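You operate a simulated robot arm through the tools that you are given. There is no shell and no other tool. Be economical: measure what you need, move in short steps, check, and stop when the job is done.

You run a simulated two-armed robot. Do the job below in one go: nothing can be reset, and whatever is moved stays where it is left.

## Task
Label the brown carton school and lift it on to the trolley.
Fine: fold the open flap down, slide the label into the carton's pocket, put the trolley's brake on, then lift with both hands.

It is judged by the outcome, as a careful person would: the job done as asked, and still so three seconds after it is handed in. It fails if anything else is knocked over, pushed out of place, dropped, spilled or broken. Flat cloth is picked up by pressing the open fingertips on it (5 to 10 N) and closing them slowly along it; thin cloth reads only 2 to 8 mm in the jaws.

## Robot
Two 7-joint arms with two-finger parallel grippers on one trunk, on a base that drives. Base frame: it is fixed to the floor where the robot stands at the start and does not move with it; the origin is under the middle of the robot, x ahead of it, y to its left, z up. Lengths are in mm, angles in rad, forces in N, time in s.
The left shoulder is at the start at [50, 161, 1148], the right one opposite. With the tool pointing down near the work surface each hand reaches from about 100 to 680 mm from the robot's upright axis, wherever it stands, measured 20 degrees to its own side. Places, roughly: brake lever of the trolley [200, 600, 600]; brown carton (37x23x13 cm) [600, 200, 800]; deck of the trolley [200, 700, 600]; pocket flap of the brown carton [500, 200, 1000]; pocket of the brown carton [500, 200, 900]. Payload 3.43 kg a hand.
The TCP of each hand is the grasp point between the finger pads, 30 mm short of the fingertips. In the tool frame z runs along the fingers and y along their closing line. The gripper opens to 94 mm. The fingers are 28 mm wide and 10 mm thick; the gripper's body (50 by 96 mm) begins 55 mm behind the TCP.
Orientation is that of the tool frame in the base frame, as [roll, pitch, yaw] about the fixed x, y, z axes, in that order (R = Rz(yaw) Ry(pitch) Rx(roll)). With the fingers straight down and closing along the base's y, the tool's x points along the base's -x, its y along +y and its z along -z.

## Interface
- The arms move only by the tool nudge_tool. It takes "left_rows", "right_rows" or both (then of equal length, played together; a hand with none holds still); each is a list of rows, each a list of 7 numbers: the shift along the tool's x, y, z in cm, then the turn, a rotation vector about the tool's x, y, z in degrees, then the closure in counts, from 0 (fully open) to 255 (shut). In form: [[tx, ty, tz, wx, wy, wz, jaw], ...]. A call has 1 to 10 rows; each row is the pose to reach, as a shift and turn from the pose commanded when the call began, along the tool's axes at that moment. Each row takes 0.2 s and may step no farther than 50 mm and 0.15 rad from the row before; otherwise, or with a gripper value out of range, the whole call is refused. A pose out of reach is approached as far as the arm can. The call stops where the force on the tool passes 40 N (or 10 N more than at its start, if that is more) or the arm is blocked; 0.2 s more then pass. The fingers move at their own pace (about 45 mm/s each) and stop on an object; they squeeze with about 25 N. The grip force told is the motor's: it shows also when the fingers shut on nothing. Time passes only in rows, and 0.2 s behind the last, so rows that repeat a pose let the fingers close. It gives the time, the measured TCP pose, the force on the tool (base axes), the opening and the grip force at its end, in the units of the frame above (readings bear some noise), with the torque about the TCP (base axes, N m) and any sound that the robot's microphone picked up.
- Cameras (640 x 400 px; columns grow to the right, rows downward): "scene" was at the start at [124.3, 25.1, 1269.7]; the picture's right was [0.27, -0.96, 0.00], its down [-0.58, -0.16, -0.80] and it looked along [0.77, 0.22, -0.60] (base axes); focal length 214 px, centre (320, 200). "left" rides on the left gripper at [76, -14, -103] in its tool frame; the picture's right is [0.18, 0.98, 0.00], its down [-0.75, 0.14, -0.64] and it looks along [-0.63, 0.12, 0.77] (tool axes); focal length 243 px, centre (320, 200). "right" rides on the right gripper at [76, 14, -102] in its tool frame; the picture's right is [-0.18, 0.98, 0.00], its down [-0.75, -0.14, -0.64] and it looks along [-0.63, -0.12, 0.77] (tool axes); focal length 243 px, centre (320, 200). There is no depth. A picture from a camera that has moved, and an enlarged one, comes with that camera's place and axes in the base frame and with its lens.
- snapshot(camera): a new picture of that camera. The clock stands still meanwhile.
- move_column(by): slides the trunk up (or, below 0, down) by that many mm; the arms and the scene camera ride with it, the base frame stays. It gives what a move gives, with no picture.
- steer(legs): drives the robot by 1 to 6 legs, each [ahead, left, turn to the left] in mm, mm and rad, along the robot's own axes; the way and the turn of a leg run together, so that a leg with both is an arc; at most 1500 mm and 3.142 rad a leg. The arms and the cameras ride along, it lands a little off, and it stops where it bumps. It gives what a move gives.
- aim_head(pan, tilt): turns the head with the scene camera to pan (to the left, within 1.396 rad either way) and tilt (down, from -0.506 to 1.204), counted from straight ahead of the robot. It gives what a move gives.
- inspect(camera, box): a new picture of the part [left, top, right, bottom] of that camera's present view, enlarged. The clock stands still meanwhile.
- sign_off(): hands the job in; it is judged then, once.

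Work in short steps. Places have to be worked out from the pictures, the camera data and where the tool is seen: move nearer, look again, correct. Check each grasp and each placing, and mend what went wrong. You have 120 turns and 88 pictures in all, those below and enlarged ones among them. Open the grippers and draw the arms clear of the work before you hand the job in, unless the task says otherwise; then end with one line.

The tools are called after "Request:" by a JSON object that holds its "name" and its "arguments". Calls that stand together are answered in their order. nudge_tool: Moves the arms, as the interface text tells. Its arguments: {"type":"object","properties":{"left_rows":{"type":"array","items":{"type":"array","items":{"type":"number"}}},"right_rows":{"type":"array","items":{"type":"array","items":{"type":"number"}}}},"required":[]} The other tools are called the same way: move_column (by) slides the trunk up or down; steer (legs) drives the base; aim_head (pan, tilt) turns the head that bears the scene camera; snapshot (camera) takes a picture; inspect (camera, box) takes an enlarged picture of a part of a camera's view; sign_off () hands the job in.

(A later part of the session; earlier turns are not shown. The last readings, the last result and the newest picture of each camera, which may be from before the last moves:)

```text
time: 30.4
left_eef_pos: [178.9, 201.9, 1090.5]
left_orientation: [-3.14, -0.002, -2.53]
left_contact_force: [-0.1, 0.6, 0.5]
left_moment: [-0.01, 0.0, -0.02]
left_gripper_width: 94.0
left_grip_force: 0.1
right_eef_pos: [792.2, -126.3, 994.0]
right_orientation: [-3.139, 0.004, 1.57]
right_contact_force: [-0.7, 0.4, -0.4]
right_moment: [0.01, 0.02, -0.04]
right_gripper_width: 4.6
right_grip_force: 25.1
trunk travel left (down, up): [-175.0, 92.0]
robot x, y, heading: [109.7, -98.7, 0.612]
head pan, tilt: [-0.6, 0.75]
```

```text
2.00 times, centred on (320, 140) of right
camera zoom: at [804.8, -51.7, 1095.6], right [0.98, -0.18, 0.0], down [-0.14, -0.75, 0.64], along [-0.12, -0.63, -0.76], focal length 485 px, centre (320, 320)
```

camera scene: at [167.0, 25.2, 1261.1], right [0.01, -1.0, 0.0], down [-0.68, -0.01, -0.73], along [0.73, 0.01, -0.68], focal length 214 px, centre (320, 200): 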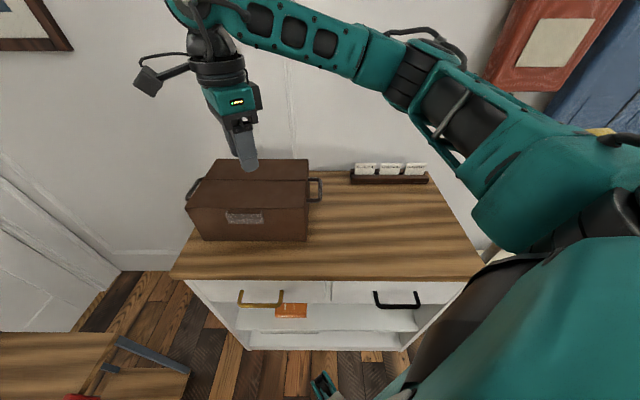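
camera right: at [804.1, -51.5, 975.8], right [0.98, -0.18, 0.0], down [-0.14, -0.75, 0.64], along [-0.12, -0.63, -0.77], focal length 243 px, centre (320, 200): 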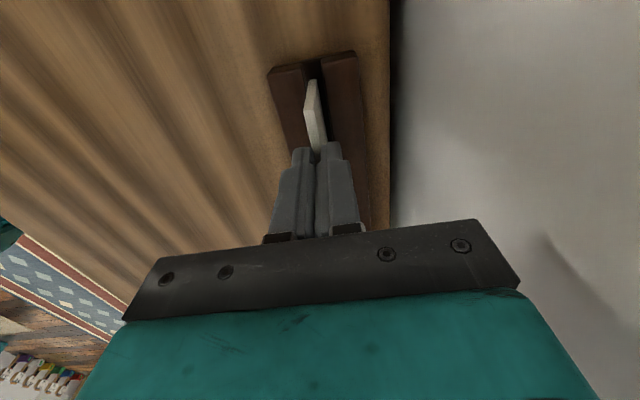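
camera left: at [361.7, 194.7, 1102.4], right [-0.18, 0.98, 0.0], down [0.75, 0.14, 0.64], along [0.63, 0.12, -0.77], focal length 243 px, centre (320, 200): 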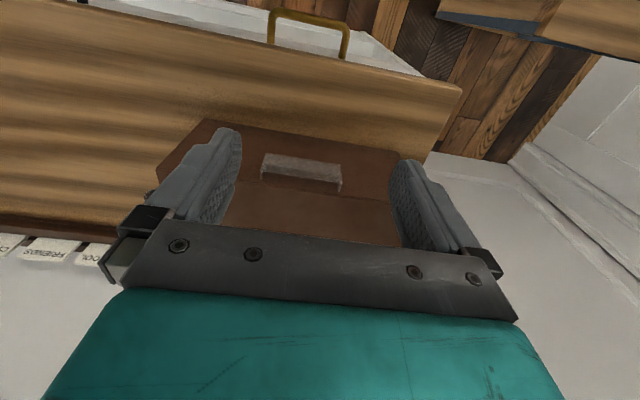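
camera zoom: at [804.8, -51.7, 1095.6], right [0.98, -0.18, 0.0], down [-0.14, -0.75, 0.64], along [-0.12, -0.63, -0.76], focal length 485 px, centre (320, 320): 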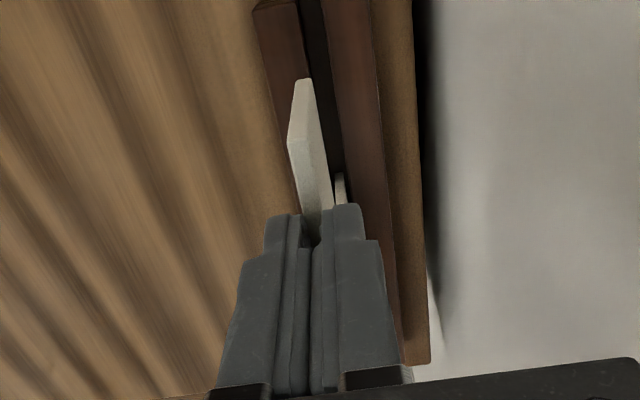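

SCHOOL is lifted (card ≈68×60 mm, held by ~6 mm at its top, nearly vertical). I draw the hand back over clear space before turning the base back to face the carton.

Request:
{"name": "nudge_tool", "arguments": {"right_rows": [[0.5, -2, -2, 0, 0, 0, 255], [1.5, -5, -4, 0, 0, 0, 255], [2.5, -9, -6, 0, 0, 0, 255], [3.5, -13, -7, 0, 0, 0, 255], [5, -17, -7, 0, 0, 0, 255], [6.5, -21, -7, 0, 0, 0, 255], [7.6, -23.2, -7, 0, 0, 0, 255]]}}

Request:
{"name": "steer", "arguments": {"legs": [[0, 0, -0.61], [-20, 230, 0]]}}

Request:
{"name": "aim_head", "arguments": {"pan": 0.15, "tilt": 0.75}}

Request:
{"name": "snapshot", "arguments": {"camera": "scene"}}

```text
time: 32.0
left_eef_pos: [179.3, 202.7, 1090.7]
left_orientation: [-3.141, -0.002, -2.53]
left_contact_force: [-0.6, -0.5, 0.7]
left_moment: [0.01, 0.02, 0.0]
left_gripper_width: 93.8
left_grip_force: 0.1
right_eef_pos: [558.2, -51.6, 1063.1]
right_orientation: [-3.14, 0.004, 1.572]
right_contact_force: [0.2, 0.1, 0.3]
right_moment: [0.02, -0.02, 0.02]
right_gripper_width: 4.7
right_grip_force: 24.9
trunk travel left (down, up): [-175.0, 92.0]
robot x, y, heading: [107.5, -98.1, 0.612]
head pan, tilt: [-0.6, 0.75]
```

```text
time: 33.5
left_eef_pos: [273.2, 180.9, 1085.0]
left_orientation: [-3.134, -0.013, -2.839]
left_contact_force: [0.1, 0.2, 0.8]
left_moment: [0.01, -0.06, -0.02]
left_gripper_width: 93.9
left_grip_force: 0.0
right_eef_pos: [554.6, -155.8, 1082.6]
right_orientation: [3.1, -0.024, 1.323]
right_contact_force: [0.8, 0.0, 0.0]
right_moment: [0.02, 0.04, 0.0]
right_gripper_width: 4.3
right_grip_force: 25.1
trunk travel left (down, up): [-175.0, 92.0]
robot x, y, heading: [110.6, -95.9, 0.3]
head pan, tilt: [-0.6, 0.75]
stopped in leg 1: the robot was blocked; the commanded pose is now the measured one
```

```text
time: 34.6
left_eef_pos: [273.5, 183.4, 1086.0]
left_orientation: [-3.13, -0.015, -2.839]
left_contact_force: [-0.4, -0.7, -0.2]
left_moment: [-0.04, -0.01, 0.0]
left_gripper_width: 93.8
left_grip_force: 0.0
right_eef_pos: [554.1, -155.5, 1083.0]
right_orientation: [3.101, -0.021, 1.317]
right_contact_force: [-0.7, 0.3, -0.7]
right_moment: [0.0, -0.03, 0.02]
right_gripper_width: 4.2
right_grip_force: 25.2
trunk travel left (down, up): [-175.0, 92.0]
robot x, y, heading: [109.4, -93.5, 0.3]
head pan, tilt: [0.15, 0.75]
```

```text
54 pictures are left
camera scene: at [230.4, -31.6, 1259.7], right [0.43, -0.9, 0.01], down [-0.62, -0.31, -0.72], along [0.65, 0.31, -0.69], focal length 214 px, centre (320, 200)
```

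scene: 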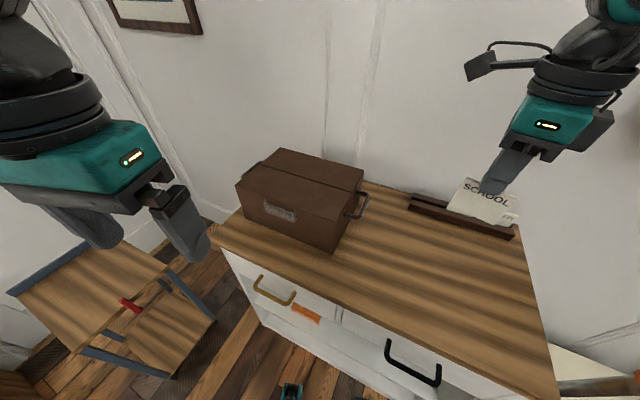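

The turn bumped the cabinet front and tilted the robot slightly. I back off first, then turn.

Request:
{"name": "steer", "arguments": {"legs": [[-80, 0, 0]]}}

Request:
{"name": "steer", "arguments": {"legs": [[0, 0, -0.3]]}}

Request:
{"name": "snapshot", "arguments": {"camera": "scene"}}

```text
time: 35.7
left_eef_pos: [179.7, 176.1, 1080.5]
left_orientation: [-3.11, -0.007, -2.832]
left_contact_force: [-0.3, 0.4, -0.6]
left_moment: [-0.01, 0.0, -0.02]
left_gripper_width: 93.8
left_grip_force: 0.0
right_eef_pos: [459.4, -151.8, 1081.6]
right_orientation: [3.096, -0.004, 1.35]
right_contact_force: [0.3, -0.2, 0.3]
right_moment: [0.04, 0.0, -0.01]
right_gripper_width: 4.6
right_grip_force: 25.3
trunk travel left (down, up): [-175.0, 92.0]
robot x, y, heading: [27.6, -113.0, 0.311]
head pan, tilt: [0.15, 0.75]
```

```text
time: 37.1
left_eef_pos: [257.9, 93.5, 1090.2]
left_orientation: [3.141, -0.003, -3.136]
left_contact_force: [0.4, 0.3, -0.4]
left_moment: [-0.02, 0.0, 0.01]
left_gripper_width: 94.1
left_grip_force: 0.1
right_eef_pos: [427.5, -304.0, 1080.8]
right_orientation: [3.109, -0.033, 1.047]
right_contact_force: [0.9, 0.1, -0.3]
right_moment: [0.04, 0.01, 0.01]
right_gripper_width: 4.7
right_grip_force: 24.9
trunk travel left (down, up): [-175.0, 92.0]
robot x, y, heading: [31.3, -118.1, 0.007]
head pan, tilt: [0.15, 0.75]
```

```text
53 pictures are left
camera scene: at [152.6, -101.0, 1261.1], right [0.15, -0.99, 0.0], down [-0.67, -0.11, -0.73], along [0.72, 0.11, -0.68], focal length 214 px, centre (320, 200)
```

scene: 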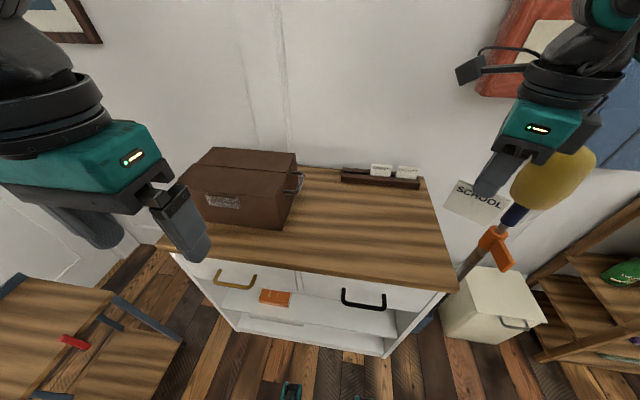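

Level again. I drive left 250 and ahead 40 to face the carton.

Request:
{"name": "steer", "arguments": {"legs": [[40, 250, 0]]}}

Request:
{"name": "snapshot", "arguments": {"camera": "right"}}

```text
time: 38.9
left_eef_pos: [298.3, 343.9, 1090.1]
left_orientation: [3.141, -0.004, -3.135]
left_contact_force: [0.5, 0.3, 0.5]
left_moment: [-0.02, -0.03, 0.0]
left_gripper_width: 94.0
left_grip_force: 0.1
right_eef_pos: [465.1, -53.3, 1079.2]
right_orientation: [3.109, -0.033, 1.046]
right_contact_force: [-0.4, -0.2, -0.2]
right_moment: [0.0, 0.02, 0.01]
right_gripper_width: 4.6
right_grip_force: 24.4
trunk travel left (down, up): [-175.0, 92.0]
robot x, y, heading: [70.6, 133.9, 0.001]
head pan, tilt: [0.15, 0.75]
```

```text
52 pictures are left
camera right: at [510.1, 3.5, 1185.6], right [0.76, -0.65, 0.03], down [-0.53, -0.59, 0.61], along [-0.38, -0.48, -0.79], focal length 243 px, centre (320, 200)
```

right: 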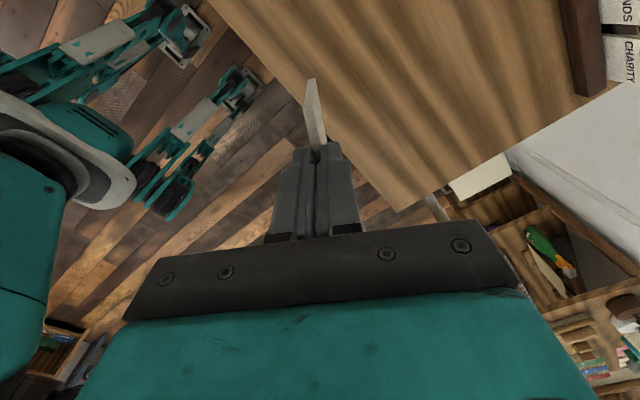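

I turn the card to face the carton (yaw 90°, level) and bring it in front of the pocket, still high; the left hand shifts aside.

Request:
{"name": "nudge_tool", "arguments": {"right_rows": [[3.1, -1.9, 0.4, 0.3, -0.3, -5, 255], [6.2, -3.8, 0.8, 0.6, -0.6, -10, 255], [9.4, -5.7, 1.2, 0.9, -0.9, -15, 255], [12.5, -7.6, 1.7, 1.2, -1.2, -20, 255], [15.6, -9.5, 2.1, 1.5, -1.5, -25, 255], [18.8, -11.4, 2.5, 1.9, -1.9, -30, 255], [21.9, -13.3, 3, 1.9, -1.9, -30, 255]], "left_rows": [[0, 2, 0, 0, 0, 0, 0], [0, 4, 0, 0, 0, 0, 0], [0, 6, 0, 0, 0, 0, 0], [0, 8, 0, 0, 0, 0, 0], [0, 10, 0, 0, 0, 0, 0], [0, 10, 0, 0, 0, 0, 0], [0, 10, 0, 0, 0, 0, 0]]}}

Request:
{"name": "snapshot", "arguments": {"camera": "scene"}}

Request:
{"name": "snapshot", "arguments": {"camera": "right"}}

```text
time: 40.5
left_eef_pos: [295.3, 444.0, 1090.8]
left_orientation: [-3.141, -0.004, -3.136]
left_contact_force: [0.1, 0.3, 0.2]
left_moment: [-0.01, -0.01, 0.0]
left_gripper_width: 94.4
left_grip_force: 0.0
right_eef_pos: [460.4, 203.1, 1052.3]
right_orientation: [3.137, 0.009, 1.57]
right_contact_force: [-0.6, 0.7, -0.7]
right_moment: [0.0, 0.0, -0.02]
right_gripper_width: 4.4
right_grip_force: 24.7
trunk travel left (down, up): [-175.0, 92.0]
robot x, y, heading: [65.6, 133.3, 0.008]
head pan, tilt: [0.15, 0.75]
```

```text
51 pictures are left
camera scene: at [191.4, 149.6, 1261.1], right [0.15, -0.99, 0.0], down [-0.67, -0.11, -0.73], along [0.72, 0.11, -0.68], focal length 214 px, centre (320, 200)
```

scene: 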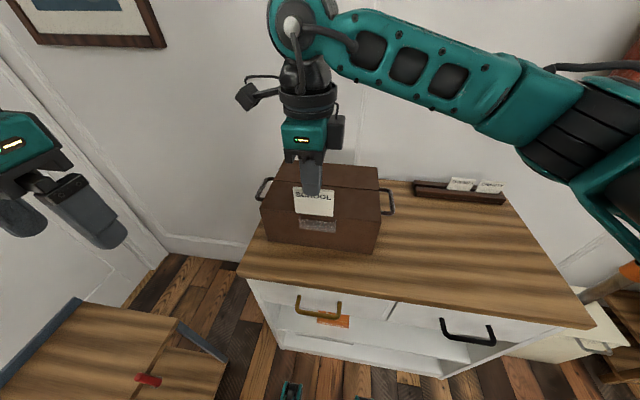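

```text
50 pictures are left
camera right: at [472.8, 279.4, 1154.6], right [0.98, -0.19, 0.01], down [-0.15, -0.75, 0.65], along [-0.12, -0.64, -0.76], focal length 243 px, centre (320, 200)
```

right: 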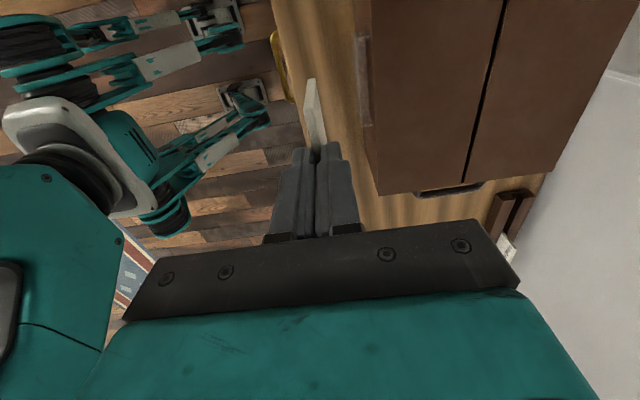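

A fine view of pocket and card edge together; I zoom both views for precise alignment.

Request:
{"name": "inspect", "arguments": {"camera": "right", "box": [290, 20, 410, 170]}}

Request:
{"name": "inspect", "arguments": {"camera": "scene", "box": [260, 160, 380, 250]}}

```text
2.67 times, centred on (350, 95) of right
camera zoom: at [472.8, 279.4, 1154.6], right [0.98, -0.19, 0.01], down [-0.15, -0.75, 0.65], along [-0.12, -0.64, -0.76], focal length 647 px, centre (240, 480)
```

zoom: 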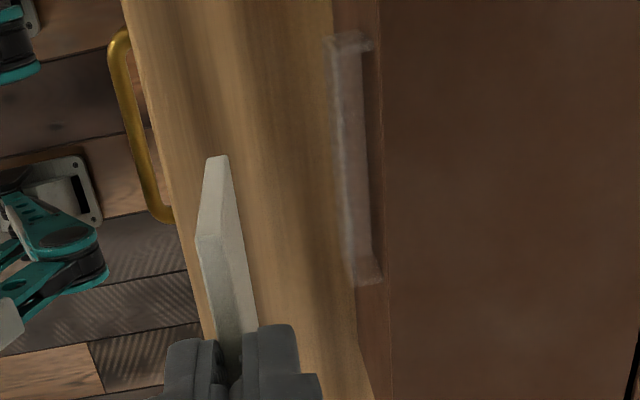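

```text
4.44 times, centred on (320, 205) of scene
camera zoom: at [191.4, 149.6, 1261.1], right [0.15, -0.99, 0.0], down [-0.67, -0.11, -0.73], along [0.72, 0.11, -0.68], focal length 953 px, centre (320, 178)
```

zoom: 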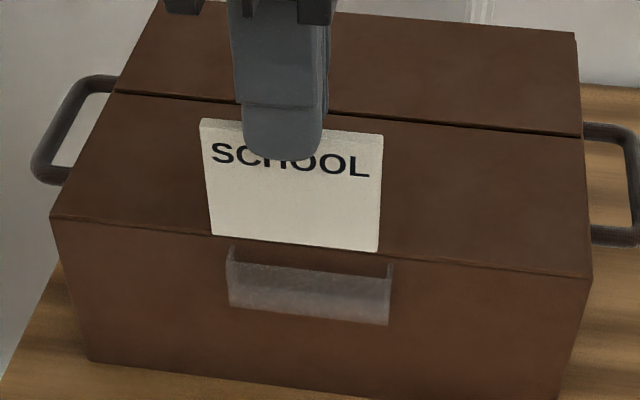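

Slot centre ≈ (506.5, 203) and card bottom ≈ (459, 201, 970). I move the card over the slot and lower until its bottom is ~15 mm above the pocket.

Request:
{"name": "nudge_tool", "arguments": {"right_rows": [[0.2, 2.4, 0, 0, 0, 0, 255], [0.2, 4.7, 0, 0, 0, 0, 255], [0.2, 4.7, 2.5, 0, 0, 0, 255], [0.2, 4.7, 5.2, 0, 0, 0, 255], [0.2, 4.7, 5.2, 0, 0, 0, 255]]}}

Request:
{"name": "inspect", "arguments": {"camera": "right", "box": [260, 20, 380, 170]}}

Request:
{"name": "inspect", "arguments": {"camera": "scene", "box": [270, 170, 370, 245]}}

```text
time: 41.7
left_eef_pos: [296.0, 443.9, 1091.6]
left_orientation: [3.141, -0.004, -3.133]
left_contact_force: [0.0, -0.8, 0.7]
left_moment: [0.01, 0.02, 0.0]
left_gripper_width: 94.1
left_grip_force: 0.1
right_eef_pos: [509.3, 203.9, 1000.8]
right_orientation: [3.137, 0.011, 1.57]
right_contact_force: [0.2, -0.3, -0.4]
right_moment: [-0.02, 0.01, -0.02]
right_gripper_width: 4.5
right_grip_force: 24.8
trunk travel left (down, up): [-175.0, 92.0]
robot x, y, heading: [67.9, 134.3, -0.002]
head pan, tilt: [0.15, 0.75]
```

```text
2.67 times, centred on (320, 95) of right
camera zoom: at [522.1, 280.9, 1102.9], right [0.98, -0.19, 0.01], down [-0.15, -0.75, 0.65], along [-0.12, -0.64, -0.76], focal length 647 px, centre (320, 480)
```

zoom: 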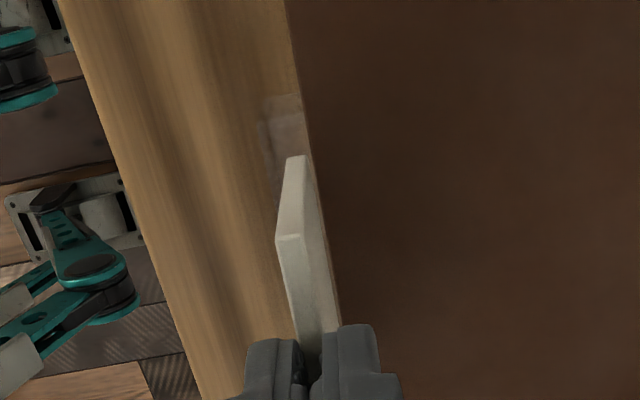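

```text
5.33 times, centred on (320, 208) of scene
camera zoom: at [191.5, 149.0, 1261.1], right [0.15, -0.99, 0.0], down [-0.67, -0.1, -0.73], along [0.72, 0.11, -0.68], focal length 1144 px, centre (320, 160)
```

zoom: 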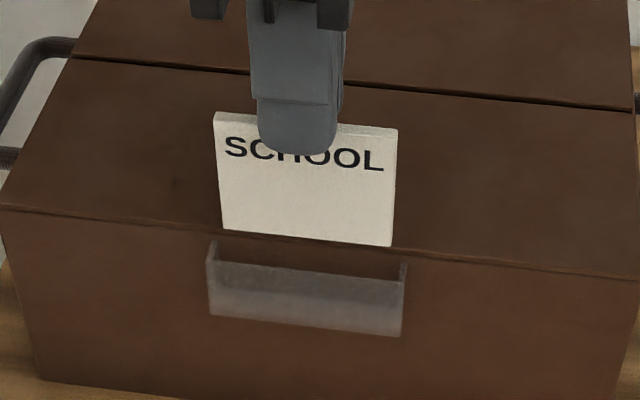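

Nearly aligned; I shift 1 mm towards me and lower 28 mm into the pocket mouth in small steps, checking force.

Request:
{"name": "nudge_tool", "arguments": {"right_rows": [[0, -0.12, 0, 0, 0, 0, 255], [0, -0.12, 0.7, 0, 0, 0, 255], [0, -0.12, 1.3, 0, 0, 0, 255], [0, -0.12, 1.8, 0, 0, 0, 255], [0, -0.12, 2.3, 0, 0, 0, 255], [0, -0.12, 2.8, 0, 0, 0, 255]]}}

Request:
{"name": "inspect", "arguments": {"camera": "right", "box": [260, 20, 380, 170]}}

Request:
{"name": "inspect", "arguments": {"camera": "scene", "box": [270, 170, 370, 245]}}

```text
time: 43.1
left_eef_pos: [296.0, 444.1, 1090.2]
left_orientation: [3.141, -0.004, -3.135]
left_contact_force: [0.0, 0.7, 0.1]
left_moment: [-0.01, -0.01, 0.0]
left_gripper_width: 93.9
left_grip_force: 0.1
right_eef_pos: [507.7, 202.6, 973.1]
right_orientation: [3.139, 0.011, 1.567]
right_contact_force: [0.7, -0.5, -0.6]
right_moment: [-0.01, 0.03, 0.0]
right_gripper_width: 4.6
right_grip_force: 25.1
trunk travel left (down, up): [-175.0, 92.0]
robot x, y, heading: [67.6, 136.8, 0.008]
head pan, tilt: [0.15, 0.75]
```

```text
2.67 times, centred on (320, 95) of right
camera zoom: at [520.7, 279.7, 1075.5], right [0.98, -0.19, 0.01], down [-0.15, -0.75, 0.65], along [-0.12, -0.64, -0.76], focal length 647 px, centre (320, 480)
```

zoom: 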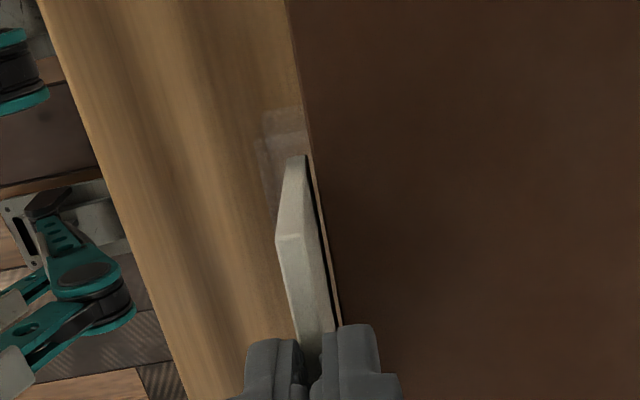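

```text
5.33 times, centred on (320, 208) of scene
camera zoom: at [191.5, 149.0, 1261.1], right [0.15, -0.99, 0.0], down [-0.67, -0.1, -0.73], along [0.72, 0.11, -0.68], focal length 1144 px, centre (320, 160)
```

zoom: 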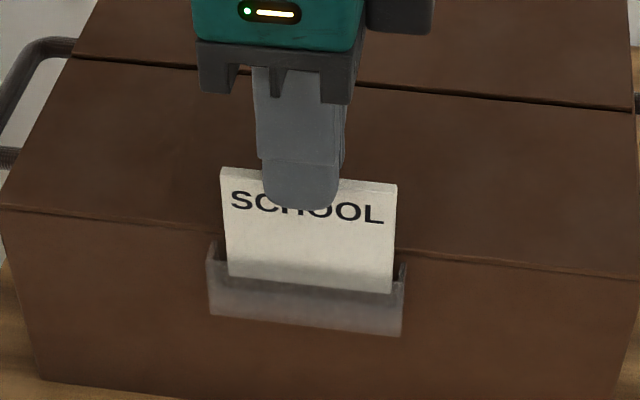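

The card enters the pocket mouth with no force. I go on down in small steps to seat it.

Request:
{"name": "nudge_tool", "arguments": {"right_rows": [[0, 0, 0.5, 0, 0, 0, 255], [0, 0, 1.0, 0, 0, 0, 255], [0, 0, 1.5, 0, 0, 0, 255], [0, 0, 2.0, 0, 0, 0, 255], [0, 0, 2.4, 0, 0, 0, 255]]}}

Request:
{"name": "inspect", "arguments": {"camera": "scene", "box": [270, 170, 370, 245]}}

```text
time: 44.3
left_eef_pos: [295.8, 443.2, 1092.6]
left_orientation: [3.141, 0.0, -3.135]
left_contact_force: [0.2, 0.0, -0.2]
left_moment: [0.0, 0.02, 0.01]
left_gripper_width: 93.7
left_grip_force: 0.0
right_eef_pos: [506.4, 203.8, 951.8]
right_orientation: [3.134, 0.008, 1.568]
right_contact_force: [-0.5, -3.7, 27.6]
right_moment: [-0.06, -0.01, -0.01]
right_gripper_width: 4.9
right_grip_force: 24.9
trunk travel left (down, up): [-175.0, 92.0]
robot x, y, heading: [68.9, 137.0, 0.002]
head pan, tilt: [0.15, 0.75]
```

```text
5.33 times, centred on (320, 208) of scene
camera zoom: at [189.8, 148.4, 1261.8], right [0.15, -0.99, 0.0], down [-0.67, -0.1, -0.73], along [0.72, 0.11, -0.68], focal length 1144 px, centre (320, 160)
```

zoom: 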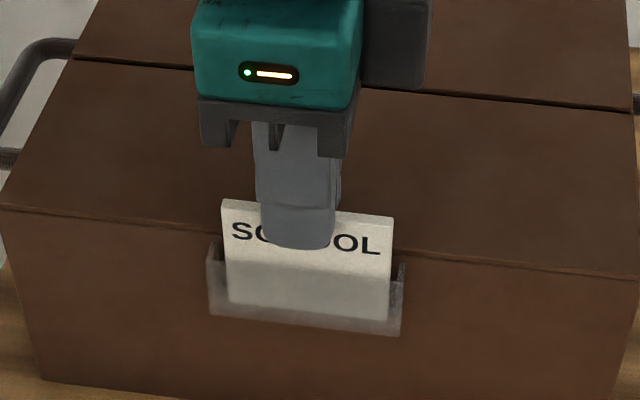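

The card bottoms in the pocket (27 N). I ease up 2 mm, open, and rise.

Request:
{"name": "nudge_tool", "arguments": {"right_rows": [[0, 0, -0.3, 0, 0, 0, 255], [0, 0, -0.3, 0, 0, 0, 200], [0, 0, -0.3, 0, 0, 0, 160], [0, 0, -0.3, 0, 0, 0, 160], [0, 0, -2, 0, 0, 0, 160], [0, 0, -5, 0, 0, 0, 160], [0, 0, -9, 0, 0, 0, 160]]}}

Request:
{"name": "inspect", "arguments": {"camera": "scene", "box": [270, 170, 370, 245]}}

Request:
{"name": "snapshot", "arguments": {"camera": "right"}}

```text
time: 45.9
left_eef_pos: [297.9, 444.6, 1091.7]
left_orientation: [-3.141, -0.004, -3.134]
left_contact_force: [0.5, 0.3, -0.1]
left_moment: [-0.01, 0.02, -0.02]
left_gripper_width: 94.0
left_grip_force: 0.0
right_eef_pos: [507.1, 205.2, 1040.9]
right_orientation: [3.138, 0.01, 1.569]
right_contact_force: [0.1, -0.5, 0.1]
right_moment: [0.0, -0.03, 0.01]
right_gripper_width: 35.2
right_grip_force: 0.0
trunk travel left (down, up): [-175.0, 92.0]
robot x, y, heading: [64.9, 133.6, 0.003]
head pan, tilt: [0.15, 0.75]
```

```text
5.33 times, centred on (320, 208) of scene
camera zoom: at [191.2, 149.0, 1261.1], right [0.15, -0.99, 0.0], down [-0.67, -0.1, -0.73], along [0.72, 0.11, -0.68], focal length 1144 px, centre (320, 160)
```

zoom: 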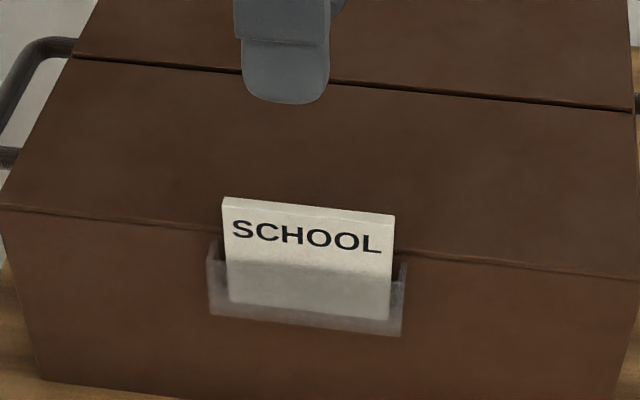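

```text
41 pictures are left
camera right: at [519.3, 281.1, 1143.0], right [0.98, -0.19, 0.01], down [-0.14, -0.75, 0.65], along [-0.12, -0.64, -0.76], focal length 243 px, centre (320, 200)
```

right: 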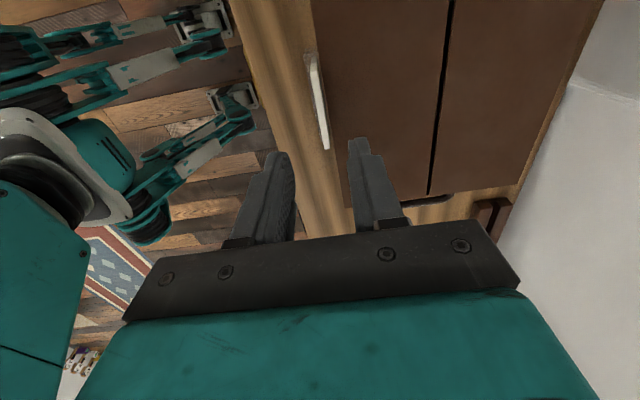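

The SCHOOL label sits fully in its pocket. Now the right hand withdraws and turns back, while the left hand goes to look at the trolley's brake.

Request:
{"name": "nudge_tool", "arguments": {"right_rows": [[-2, -1, -1, 0, 0, -8, 100], [-4.5, -2, -2, 0, 0, -16, 60], [-7, -3, -3, 0, 0, -24, 0], [-9.5, -4, -4, 0, 0, -32, 0], [-12, -5, -5, 0, 0, -40, 0], [-14.5, -6, -6, 0, 0, -48, 0], [-17, -7, -7, 0, 0, -56, 0], [-19.5, -8, -8, 0, 0, -64, 0], [-22, -9, -8, 0, 0, -72, 0], [-24, -10, -8, 0, 0, -80, 0]], "left_rows": [[2, 1, 1.9, 0, 0, 0, 100], [4, 2, 3.8, 0, 0, 0, 200], [6, 3, 5.7, 0, 0, 0, 255], [8, 4, 7.6, 0, 0, 0, 255], [10, 5, 9.5, 0, 0, 0, 255], [12, 6, 11.4, 0, 0, 0, 255], [14, 7, 13.3, 0, 0, 0, 255], [15.5, 8, 15.2, 0, 0, 0, 255], [16.5, 8.6, 17.1, 0, 0, 0, 255], [16.7, 8.6, 19, 0, 0, 0, 255]]}}

Request:
{"name": "snapshot", "arguments": {"camera": "left"}}

```text
time: 48.1
left_eef_pos: [130.3, 573.1, 888.3]
left_orientation: [-3.14, -0.004, -3.134]
left_contact_force: [1.0, -0.6, 0.9]
left_moment: [-0.04, -0.02, 0.0]
left_gripper_width: 0.0
left_grip_force: 25.7
left hand out of reach, approached as far as the arm can: row 1, 2, 3, 4, 5, 6, 7, 8, 9, 10
right_eef_pos: [406.2, -35.3, 1121.1]
right_orientation: [-3.135, 0.007, 2.966]
right_contact_force: [0.0, 0.2, -0.3]
right_moment: [0.0, -0.03, 0.03]
right_gripper_width: 94.2
right_grip_force: 0.1
trunk travel left (down, up): [-175.0, 92.0]
robot x, y, heading: [67.5, 132.7, 0.005]
head pan, tilt: [0.15, 0.75]
```

```text
40 pictures are left
camera left: at [54.0, 558.5, 990.9], right [-0.19, 0.98, 0.0], down [0.75, 0.15, 0.64], along [0.63, 0.12, -0.77], focal length 243 px, centre (320, 200)
```

left: 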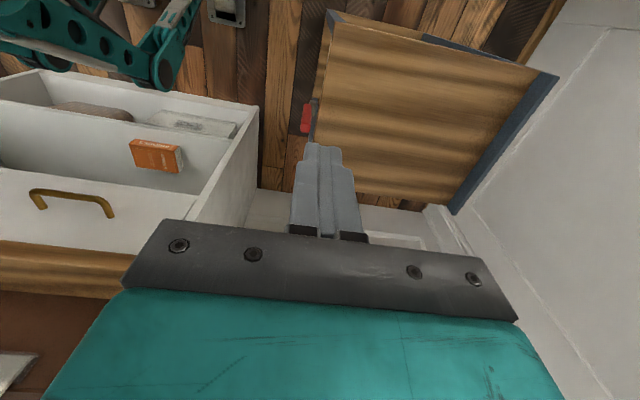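

Trolley deck ≈ x 75–355, y 585–905, z≈600; the red lever is at ≈(209, 566, 600). I zoom on the lever.

Request:
{"name": "inspect", "arguments": {"camera": "left", "box": [270, 80, 350, 150]}}

Request:
{"name": "aim_head", "arguments": {"pan": 0.9, "tilt": 0.8}}

Request:
{"name": "snapshot", "arguments": {"camera": "scene"}}

```text
5.71 times, centred on (310, 115) of left
camera zoom: at [54.0, 558.5, 990.9], right [-0.19, 0.98, 0.0], down [0.75, 0.15, 0.64], along [0.63, 0.12, -0.77], focal length 1386 px, centre (377, 686)
```

zoom: 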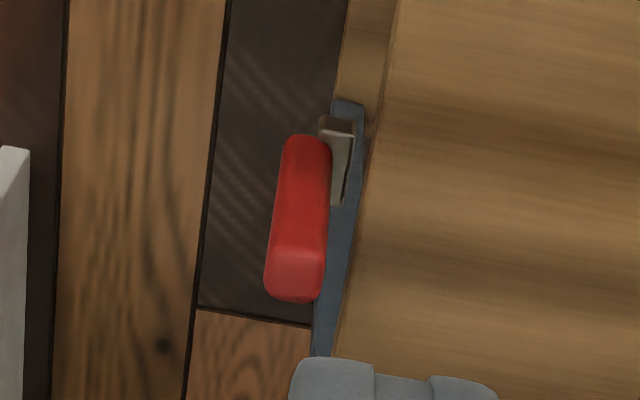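

```text
time: 49.2
left_eef_pos: [131.9, 573.3, 889.2]
left_orientation: [3.141, -0.004, -3.136]
left_contact_force: [0.6, 0.1, 0.6]
left_moment: [0.02, 0.01, 0.0]
left_gripper_width: 0.0
left_grip_force: 24.6
right_eef_pos: [407.9, -35.7, 1120.9]
right_orientation: [-3.133, 0.006, 2.963]
right_contact_force: [-0.1, -0.6, 0.2]
right_moment: [-0.01, -0.01, 0.01]
right_gripper_width: 94.3
right_grip_force: 0.2
trunk travel left (down, up): [-175.0, 92.0]
robot x, y, heading: [68.2, 134.0, 0.005]
head pan, tilt: [0.901, 0.799]
```

```text
38 pictures are left
camera scene: at [159.5, 199.6, 1257.1], right [0.79, -0.62, 0.0], down [-0.44, -0.56, -0.7], along [0.43, 0.55, -0.72], focal length 214 px, centre (320, 200)
```

scene: 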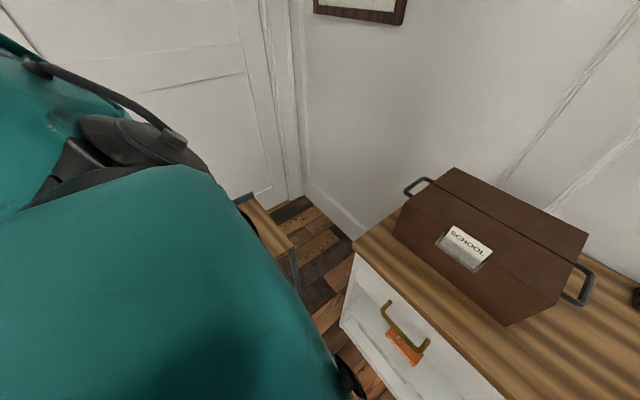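

Triangulating from two views, the lever stands nearly upright from ≈(203, 563, 564) to ≈(211, 565, 637), pivoting in the x–z plane. I turn the left hand so its camera views the lever side-on along +y.

Request:
{"name": "nudge_tool", "arguments": {"left_rows": [[-0.2, -1, 0.9, 0, 0, -8, 255], [-0.4, -2, 1.8, 0, 0, -16, 255], [-0.6, -3, 2.7, 0, 0, -24, 255], [-0.8, -4, 3.6, 0, 0, -32, 255], [-1, -5, 4.5, 0, 0, -40, 255], [-1.2, -6, 5.4, 0, 0, -48, 255], [-1.4, -7, 6.3, 0, 0, -56, 255], [-1.6, -8, 7.2, 0, 0, -64, 255], [-1.8, -9, 8.1, 0, 0, -72, 255], [-2, -10.3, 9, 0, 0, -80, 255]]}}

Request:
{"name": "snapshot", "arguments": {"camera": "left"}}

```text
time: 51.4
left_eef_pos: [155.9, 483.1, 776.1]
left_orientation: [3.139, 0.001, -1.738]
left_contact_force: [-0.2, -0.5, 0.6]
left_moment: [0.0, -0.01, 0.03]
left_gripper_width: 0.2
left_grip_force: 24.9
left hand out of reach, approached as far as the arm can: row 1, 2, 3, 4, 5, 6, 7, 8, 9, 10
right_eef_pos: [407.8, -34.7, 1121.6]
right_orientation: [-3.132, 0.006, 2.965]
right_contact_force: [0.3, -0.1, -0.2]
right_moment: [0.01, 0.02, -0.03]
right_gripper_width: 93.9
right_grip_force: 0.0
trunk travel left (down, up): [-175.0, 92.0]
robot x, y, heading: [67.9, 136.4, -0.001]
head pan, tilt: [0.901, 0.799]
```

```text
37 pictures are left
camera left: at [157.0, 406.9, 876.9], right [-1.0, -0.02, 0.0], down [-0.01, 0.77, 0.64], along [-0.01, 0.64, -0.77], focal length 243 px, centre (320, 200)
```

left: 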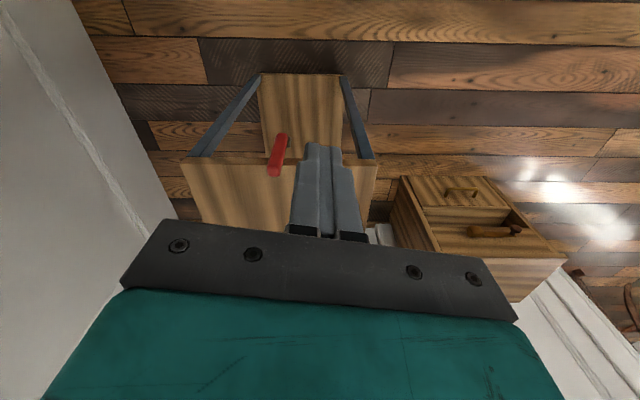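

Request:
{"name": "inspect", "arguments": {"camera": "left", "box": [250, 110, 320, 190]}}

```text
5.00 times, centred on (285, 150) of left
camera zoom: at [157.0, 406.9, 876.9], right [-1.0, -0.02, 0.0], down [-0.01, 0.77, 0.64], along [-0.01, 0.64, -0.77], focal length 1213 px, centre (495, 450)
```

zoom: 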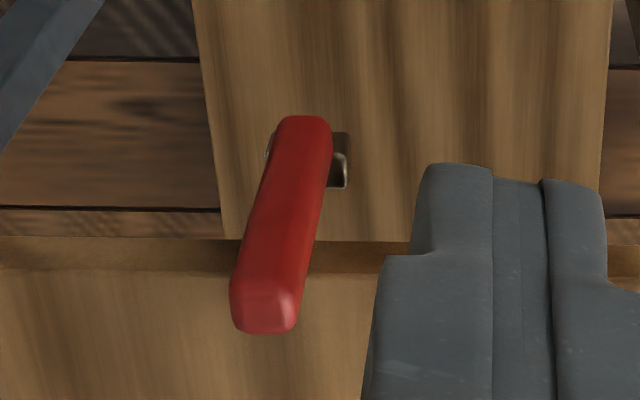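

The lever is upright (x≈210, pivot z≈550, top z≈636) on a hub plate facing the robot, so it must swing in the x–z plane. I lower the trunk 120 mm so the left arm can work comfortably there.

Request:
{"name": "move_column", "arguments": {"by": -120}}

Request:
{"name": "snapshot", "arguments": {"camera": "left"}}

```text
time: 52.9
left_eef_pos: [156.9, 484.3, 655.4]
left_orientation: [3.138, -0.001, -1.737]
left_contact_force: [-0.3, 0.3, -0.8]
left_moment: [-0.03, 0.0, 0.02]
left_gripper_width: 0.2
left_grip_force: 25.2
right_eef_pos: [407.2, -34.8, 1001.8]
right_orientation: [-3.133, 0.005, 2.966]
right_contact_force: [0.2, 0.4, 0.6]
right_moment: [0.01, 0.0, -0.05]
right_gripper_width: 94.2
right_grip_force: 0.2
trunk travel left (down, up): [-55.0, 212.0]
robot x, y, heading: [68.9, 135.1, -0.0]
head pan, tilt: [0.901, 0.799]
```

```text
35 pictures are left
camera left: at [156.7, 407.0, 757.1], right [-1.0, -0.02, 0.0], down [-0.01, 0.77, 0.64], along [-0.01, 0.64, -0.77], focal length 243 px, centre (320, 200)
```

left: 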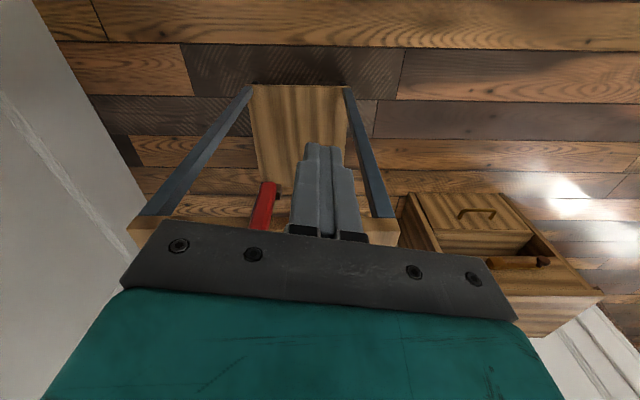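

I raise the hand and place it above the lever with the jaws half open along x, ready to straddle it.

Request:
{"name": "nudge_tool", "arguments": {"left_rows": [[0, 0, -3, 0, 0, -3, 130], [0, 0, -6, 0, 0, -6, 110], [-3, -1.4, -7, 0, 0, -9.6, 110], [-6, -2.8, -7, 0, 0, -9.6, 110], [-8.5, -3.9, -7, 0, 0, -9.6, 110], [-8.5, -3.9, -7, 0, 0, -9.6, 110]]}}

Request:
{"name": "snapshot", "arguments": {"camera": "left"}}

```text
time: 54.3
left_eef_pos: [207.5, 559.5, 725.3]
left_orientation: [3.138, -0.001, -1.572]
left_contact_force: [0.1, 0.5, 0.4]
left_moment: [-0.01, -0.03, 0.0]
left_gripper_width: 53.5
left_grip_force: 0.1
left hand out of reach, approached as far as the arm can: row 1, 2, 3
right_eef_pos: [407.1, -35.4, 1000.7]
right_orientation: [-3.134, 0.007, 2.967]
right_contact_force: [0.4, -0.6, -0.6]
right_moment: [-0.01, -0.03, -0.02]
right_gripper_width: 94.0
right_grip_force: 0.0
trunk travel left (down, up): [-55.0, 212.0]
robot x, y, heading: [67.6, 135.6, 0.005]
head pan, tilt: [0.901, 0.799]
```

```text
34 pictures are left
camera left: at [221.6, 485.3, 827.8], right [-0.98, -0.18, 0.0], down [-0.14, 0.75, 0.64], along [-0.12, 0.63, -0.77], focal length 243 px, centre (320, 200)
```

left: 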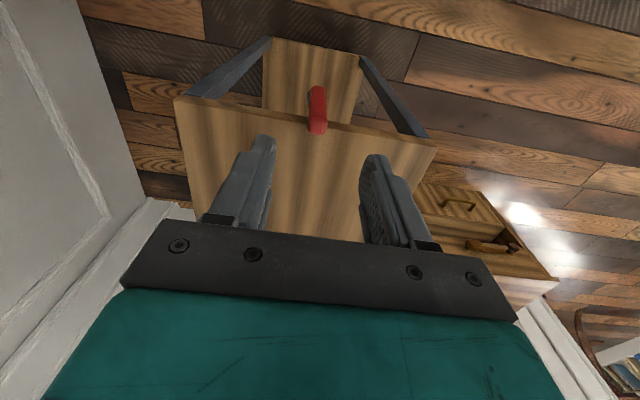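

Straddling position is right. I descend so the tips reach z≈612 either side of the lever.

Request:
{"name": "nudge_tool", "arguments": {"left_rows": [[0, 0, 2.5, 0, 0, 0, 110], [0, 0, 5, 0, 0, 0, 110], [0, 0, 7, 0, 0, 0, 110], [0, 0, 8.3, 0, 0, 0, 110]]}}

Request:
{"name": "snapshot", "arguments": {"camera": "left"}}

```text
time: 55.3
left_eef_pos: [209.0, 560.8, 643.0]
left_orientation: [3.138, 0.0, -1.57]
left_contact_force: [0.5, 0.5, -0.1]
left_moment: [0.03, 0.0, 0.0]
left_gripper_width: 53.7
left_grip_force: 0.0
right_eef_pos: [407.1, -33.9, 1001.4]
right_orientation: [-3.134, 0.006, 2.965]
right_contact_force: [-0.4, -0.1, 0.1]
right_moment: [-0.03, 0.01, -0.03]
right_gripper_width: 94.1
right_grip_force: 0.0
trunk travel left (down, up): [-55.0, 212.0]
robot x, y, heading: [72.5, 132.2, 0.008]
head pan, tilt: [0.901, 0.799]
```

```text
33 pictures are left
camera left: at [222.6, 485.0, 744.5], right [-0.98, -0.18, 0.0], down [-0.14, 0.75, 0.64], along [-0.12, 0.63, -0.77], focal length 243 px, centre (320, 200)
```

left: 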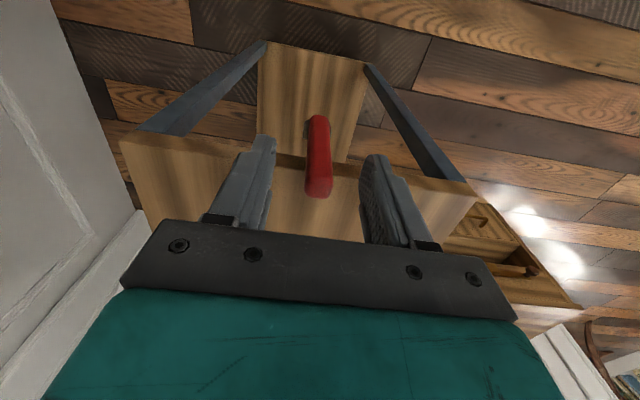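

Both fingers flank the lever. I probe gently towards +x and watch the force.

Request:
{"name": "nudge_tool", "arguments": {"left_rows": [[0, -1, 0, 0, 0, 0, 110], [0, -1.6, 0, 0, 0, 0, 110], [0, -2.0, 0, 0, 0, 0, 110], [0, -2.4, 0, 0, 0, 0, 110], [0, -2.7, 0, 0, 0, 0, 110]]}}

Request:
{"name": "snapshot", "arguments": {"camera": "left"}}

```text
time: 56.5
left_eef_pos: [230.8, 561.5, 639.6]
left_orientation: [3.129, 0.0, -1.567]
left_contact_force: [-20.6, -1.1, 4.3]
left_moment: [-0.08, 0.2, 0.25]
left_gripper_width: 65.2
left_grip_force: 10.4
right_eef_pos: [405.4, -34.9, 1002.0]
right_orientation: [-3.133, 0.007, 2.965]
right_contact_force: [0.1, 0.5, -0.3]
right_moment: [-0.03, 0.01, 0.0]
right_gripper_width: 94.1
right_grip_force: 0.0
trunk travel left (down, up): [-55.0, 212.0]
robot x, y, heading: [66.5, 132.1, 0.011]
head pan, tilt: [0.901, 0.799]
```

```text
32 pictures are left
camera left: at [246.2, 485.5, 742.8], right [-0.98, -0.19, 0.01], down [-0.14, 0.75, 0.64], along [-0.13, 0.63, -0.76], focal length 243 px, centre (320, 200)
```

left: 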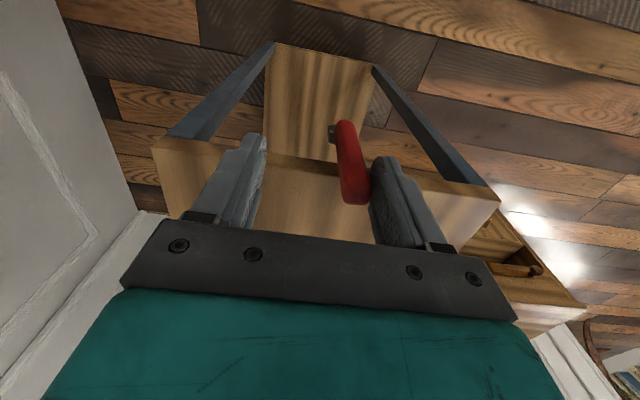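

It resists with 20 N without turning: that is the stop side. I back off and push towards −x instead.

Request:
{"name": "nudge_tool", "arguments": {"left_rows": [[0, 1.5, 0, 0, 0, 0, 110], [0, 3, 0, 0, 0, 0, 110], [0, 4, 0, 0, 0, 0, 110], [0, 4.4, 0, 0, 0, 0, 110], [0, 4.8, 0, 0, 0, 0, 110], [0, 5.2, 0, 0, 0, 0, 110]]}}

Request:
{"name": "snapshot", "arguments": {"camera": "left"}}

```text
time: 57.9
left_eef_pos: [187.4, 561.0, 642.3]
left_orientation: [-3.138, -0.002, -1.575]
left_contact_force: [16.7, 0.2, -5.8]
left_moment: [0.06, 0.1, -0.16]
left_gripper_width: 63.0
left_grip_force: 8.1
right_eef_pos: [408.2, -34.8, 1000.8]
right_orientation: [-3.133, 0.004, 2.963]
right_contact_force: [-0.2, 0.2, 0.3]
right_moment: [0.01, 0.04, 0.02]
right_gripper_width: 94.1
right_grip_force: 0.1
trunk travel left (down, up): [-55.0, 212.0]
robot x, y, heading: [70.1, 133.8, 0.002]
head pan, tilt: [0.901, 0.799]
```

```text
31 pictures are left
camera left: at [200.1, 485.8, 743.6], right [-0.98, -0.18, 0.0], down [-0.14, 0.76, 0.64], along [-0.11, 0.63, -0.77], focal length 243 px, centre (320, 200)
```

left: 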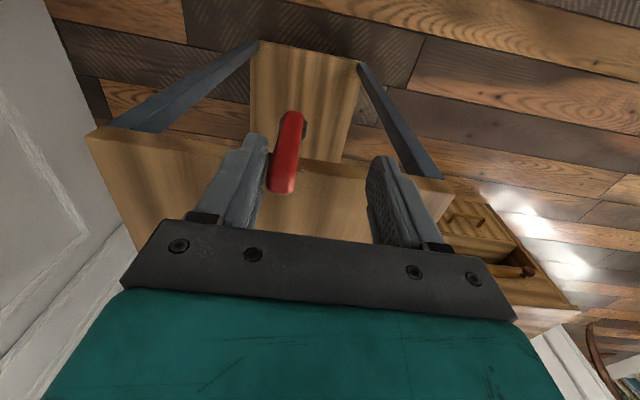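

It resists both ways along x, so the hinge axis must lie along x (lever folds outward). I recentre, grip the lever and pull it gently towards −y.

Request:
{"name": "nudge_tool", "arguments": {"left_rows": [[0, -1, 0, 0, 0, 0, 110], [0, -2.1, 0, 0, 0, 0, 150], [0, -2.1, 0, 0, 0, 0, 255], [0, -2.1, 0, 0, 0, 0, 255], [0, -2.1, 0, 0, 0, 0, 255], [0.5, -2.1, 0, 0, 0, 0, 255], [1.0, -2.1, 0, 0, 0, 0, 255]]}}

Request:
{"name": "snapshot", "arguments": {"camera": "left"}}

```text
time: 59.5
left_eef_pos: [206.9, 549.7, 642.0]
left_orientation: [-3.14, -0.005, -1.572]
left_contact_force: [22.2, -2.3, 7.3]
left_moment: [-0.24, -0.03, -0.28]
left_gripper_width: 19.9
left_grip_force: 25.1
right_eef_pos: [408.8, -35.3, 1000.9]
right_orientation: [-3.133, 0.004, 2.964]
right_contact_force: [1.6, -0.9, -0.1]
right_moment: [-0.02, -0.05, 0.0]
right_gripper_width: 93.9
right_grip_force: 0.0
trunk travel left (down, up): [-55.0, 212.0]
robot x, y, heading: [66.9, 136.3, 0.007]
head pan, tilt: [0.901, 0.799]
```

```text
30 pictures are left
camera left: at [219.5, 473.9, 744.6], right [-0.98, -0.18, 0.0], down [-0.14, 0.76, 0.64], along [-0.12, 0.63, -0.77], focal length 243 px, centre (320, 200)
```

left: 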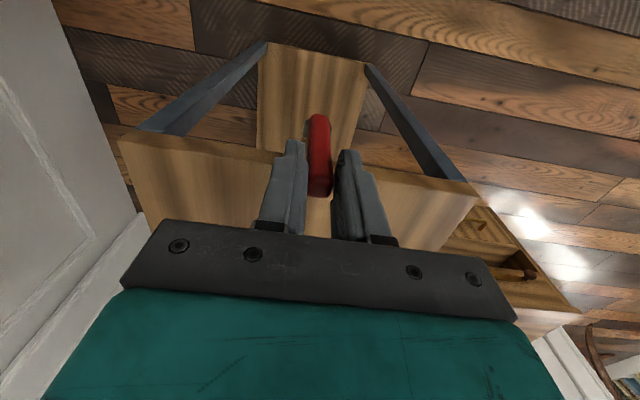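

The lever is gripped (20 mm), but the whole trolley rolled ~11 mm with me: it rolls freely along y. I push it back 11 mm and then zoom at the pivot.

Request:
{"name": "nudge_tool", "arguments": {"left_rows": [[-0.4, 0, 0, 0, 0, 0, 255], [-0.8, 0, 0, 0, 0, 0, 255], [-1.15, 0, 0, 0, 0, 0, 255], [-1.15, 0, 0, 0, 0, 0, 255]]}}

Request:
{"name": "inspect", "arguments": {"camera": "left", "box": [280, 90, 360, 220]}}

```text
time: 60.5
left_eef_pos: [205.8, 563.5, 642.1]
left_orientation: [-3.141, 0.003, -1.574]
left_contact_force: [21.5, 1.3, 7.6]
left_moment: [0.02, -0.09, -0.28]
left_gripper_width: 19.9
left_grip_force: 25.1
right_eef_pos: [408.3, -35.9, 1000.1]
right_orientation: [-3.133, 0.006, 2.965]
right_contact_force: [0.3, 0.2, -0.2]
right_moment: [0.01, -0.01, 0.0]
right_gripper_width: 93.9
right_grip_force: 0.1
trunk travel left (down, up): [-55.0, 212.0]
robot x, y, heading: [66.8, 133.3, 0.005]
head pan, tilt: [0.901, 0.799]
```

```text
3.08 times, centred on (320, 155) of left
camera zoom: at [219.8, 487.2, 744.1], right [-0.98, -0.18, 0.0], down [-0.14, 0.75, 0.64], along [-0.12, 0.63, -0.77], focal length 746 px, centre (320, 338)
```

zoom: 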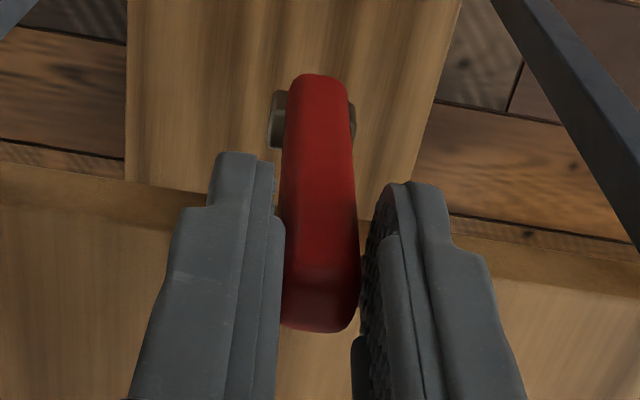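

A pin-like hub shows on both x sides of the lever, hinting at a hinge along x. I release, rise, and turn the hand back to close along y, for a side view along x and a firm hold.

Request:
{"name": "nudge_tool", "arguments": {"left_rows": [[0, 0, 0, 0, 0, 0, 110], [0, 0, 0, 0, 0, 0, 110], [0, 0, -4, 0, 0, 0, 110], [0, 0, -8, 0, 0, 8, 110], [0, 0, -8, 0, 0, 16, 110], [0, 0, -8, 0, 0, 24, 110], [0, 0, -8, 0, 0, 32, 110], [0, 0, -8, 0, 0, 40, 110], [0, 0, -8, 0, 0, 48, 110], [0, 0, -8, 0, 0, 56, 110]]}}

Request:
{"name": "nudge_tool", "arguments": {"left_rows": [[0, 0, 0, 0, 0, 8, 110], [0, 0, 0, 0, 0, 16, 110], [0, 0, 0, 0, 0, 24, 110], [0, 0, 0, 0, 0, 32, 110], [0, 0, 0, 0, 0, 34, 110]]}}

Request:
{"name": "snapshot", "arguments": {"camera": "left"}}

```text
time: 62.7
left_eef_pos: [204.7, 562.9, 722.3]
left_orientation: [3.139, -0.004, -2.555]
left_contact_force: [-0.1, 0.5, 0.5]
left_moment: [0.02, 0.0, 0.03]
left_gripper_width: 53.3
left_grip_force: 0.1
right_eef_pos: [406.8, -35.7, 1001.7]
right_orientation: [-3.132, 0.004, 2.965]
right_contact_force: [0.2, 0.0, 0.6]
right_moment: [0.0, -0.03, 0.02]
right_gripper_width: 93.7
right_grip_force: 0.0
trunk travel left (down, up): [-55.0, 212.0]
robot x, y, heading: [70.7, 136.6, 0.002]
head pan, tilt: [0.901, 0.799]
```

```text
time: 63.9
left_eef_pos: [203.8, 562.5, 722.0]
left_orientation: [3.142, -0.004, 3.138]
left_contact_force: [-0.3, -0.1, 0.3]
left_moment: [0.01, 0.02, -0.02]
left_gripper_width: 53.4
left_grip_force: 0.0
right_eef_pos: [406.7, -36.0, 1000.9]
right_orientation: [-3.132, 0.005, 2.964]
right_contact_force: [0.4, -0.5, -0.3]
right_moment: [0.0, 0.01, -0.01]
right_gripper_width: 93.9
right_grip_force: 0.0
trunk travel left (down, up): [-55.0, 212.0]
robot x, y, heading: [69.2, 135.7, 0.003]
head pan, tilt: [0.901, 0.799]
```

```text
28 pictures are left
camera left: at [128.5, 549.1, 824.4], right [-0.18, 0.98, 0.0], down [0.76, 0.14, 0.64], along [0.63, 0.12, -0.77], focal length 243 px, centre (320, 200)
```

left: 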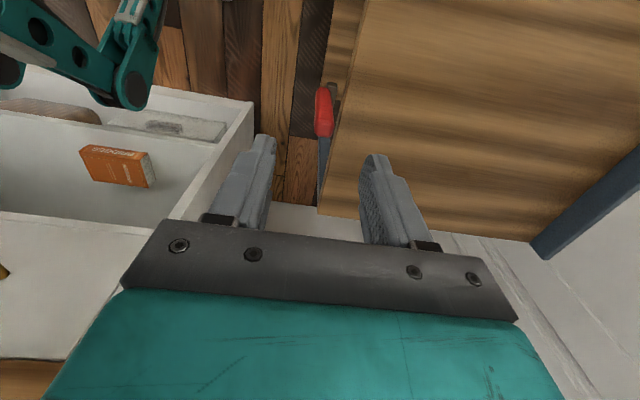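

Request:
{"name": "inspect", "arguments": {"camera": "left", "box": [295, 65, 365, 155]}}

```text
4.44 times, centred on (330, 110) of left
camera zoom: at [128.5, 549.1, 824.4], right [-0.18, 0.98, 0.0], down [0.76, 0.14, 0.64], along [0.63, 0.12, -0.77], focal length 1078 px, centre (276, 600)
```

zoom: 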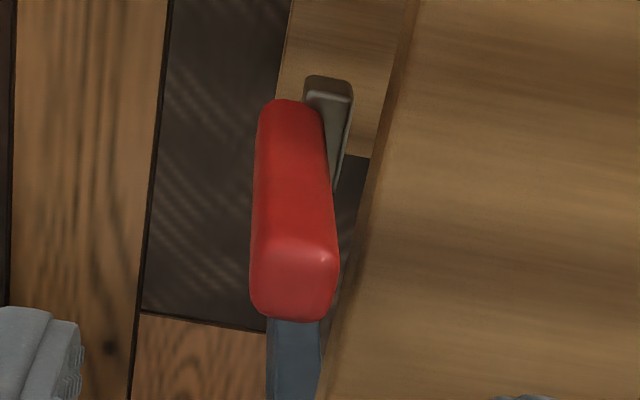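

The hub is a bar along x, so the lever folds outward (−y). I lower the hand so the fingers flank the lever front and back (tips just above deck level) and close on it.

Request:
{"name": "nudge_tool", "arguments": {"left_rows": [[-0.5, 0.5, 2.5, 0, 0, 0, 120], [-0.5, 0.5, 5, 0, 0, 0, 150], [-0.5, 0.5, 7, 0, 0, 0, 150], [-0.5, 0.5, 8.3, 0, 0, 0, 150], [-0.5, 0.5, 8.3, 0, 0, 0, 200], [-0.5, 0.5, 8.3, 0, 0, 0, 255], [-0.5, 0.5, 8.3, 0, 0, 0, 255]]}}

Request:
{"name": "inspect", "arguments": {"camera": "left", "box": [220, 60, 440, 260]}}

```text
time: 65.5
left_eef_pos: [209.7, 567.3, 636.0]
left_orientation: [-3.14, -0.004, 3.141]
left_contact_force: [-1.1, -1.1, 0.3]
left_moment: [-0.02, -0.12, -0.01]
left_gripper_width: 15.9
left_grip_force: 24.9
right_eef_pos: [408.2, -33.6, 1000.9]
right_orientation: [-3.132, 0.004, 2.965]
right_contact_force: [-0.3, -0.2, 0.2]
right_moment: [-0.02, -0.02, 0.02]
right_gripper_width: 94.1
right_grip_force: 0.1
trunk travel left (down, up): [-55.0, 212.0]
robot x, y, heading: [68.4, 135.2, 0.002]
head pan, tilt: [0.901, 0.799]
```

```text
2.00 times, centred on (330, 160) of left
camera zoom: at [132.1, 554.4, 739.6], right [-0.18, 0.98, 0.0], down [0.76, 0.14, 0.64], along [0.63, 0.12, -0.77], focal length 485 px, centre (300, 280)
```

zoom: 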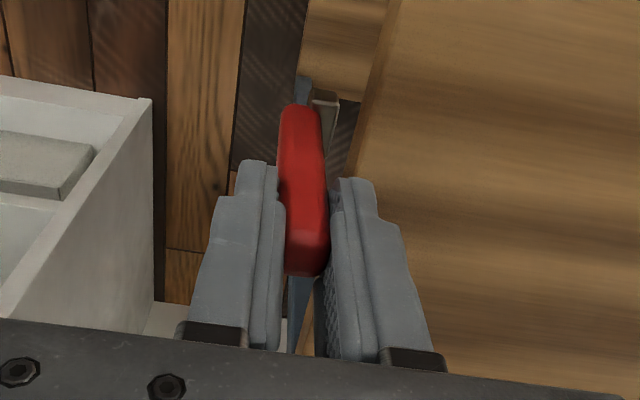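

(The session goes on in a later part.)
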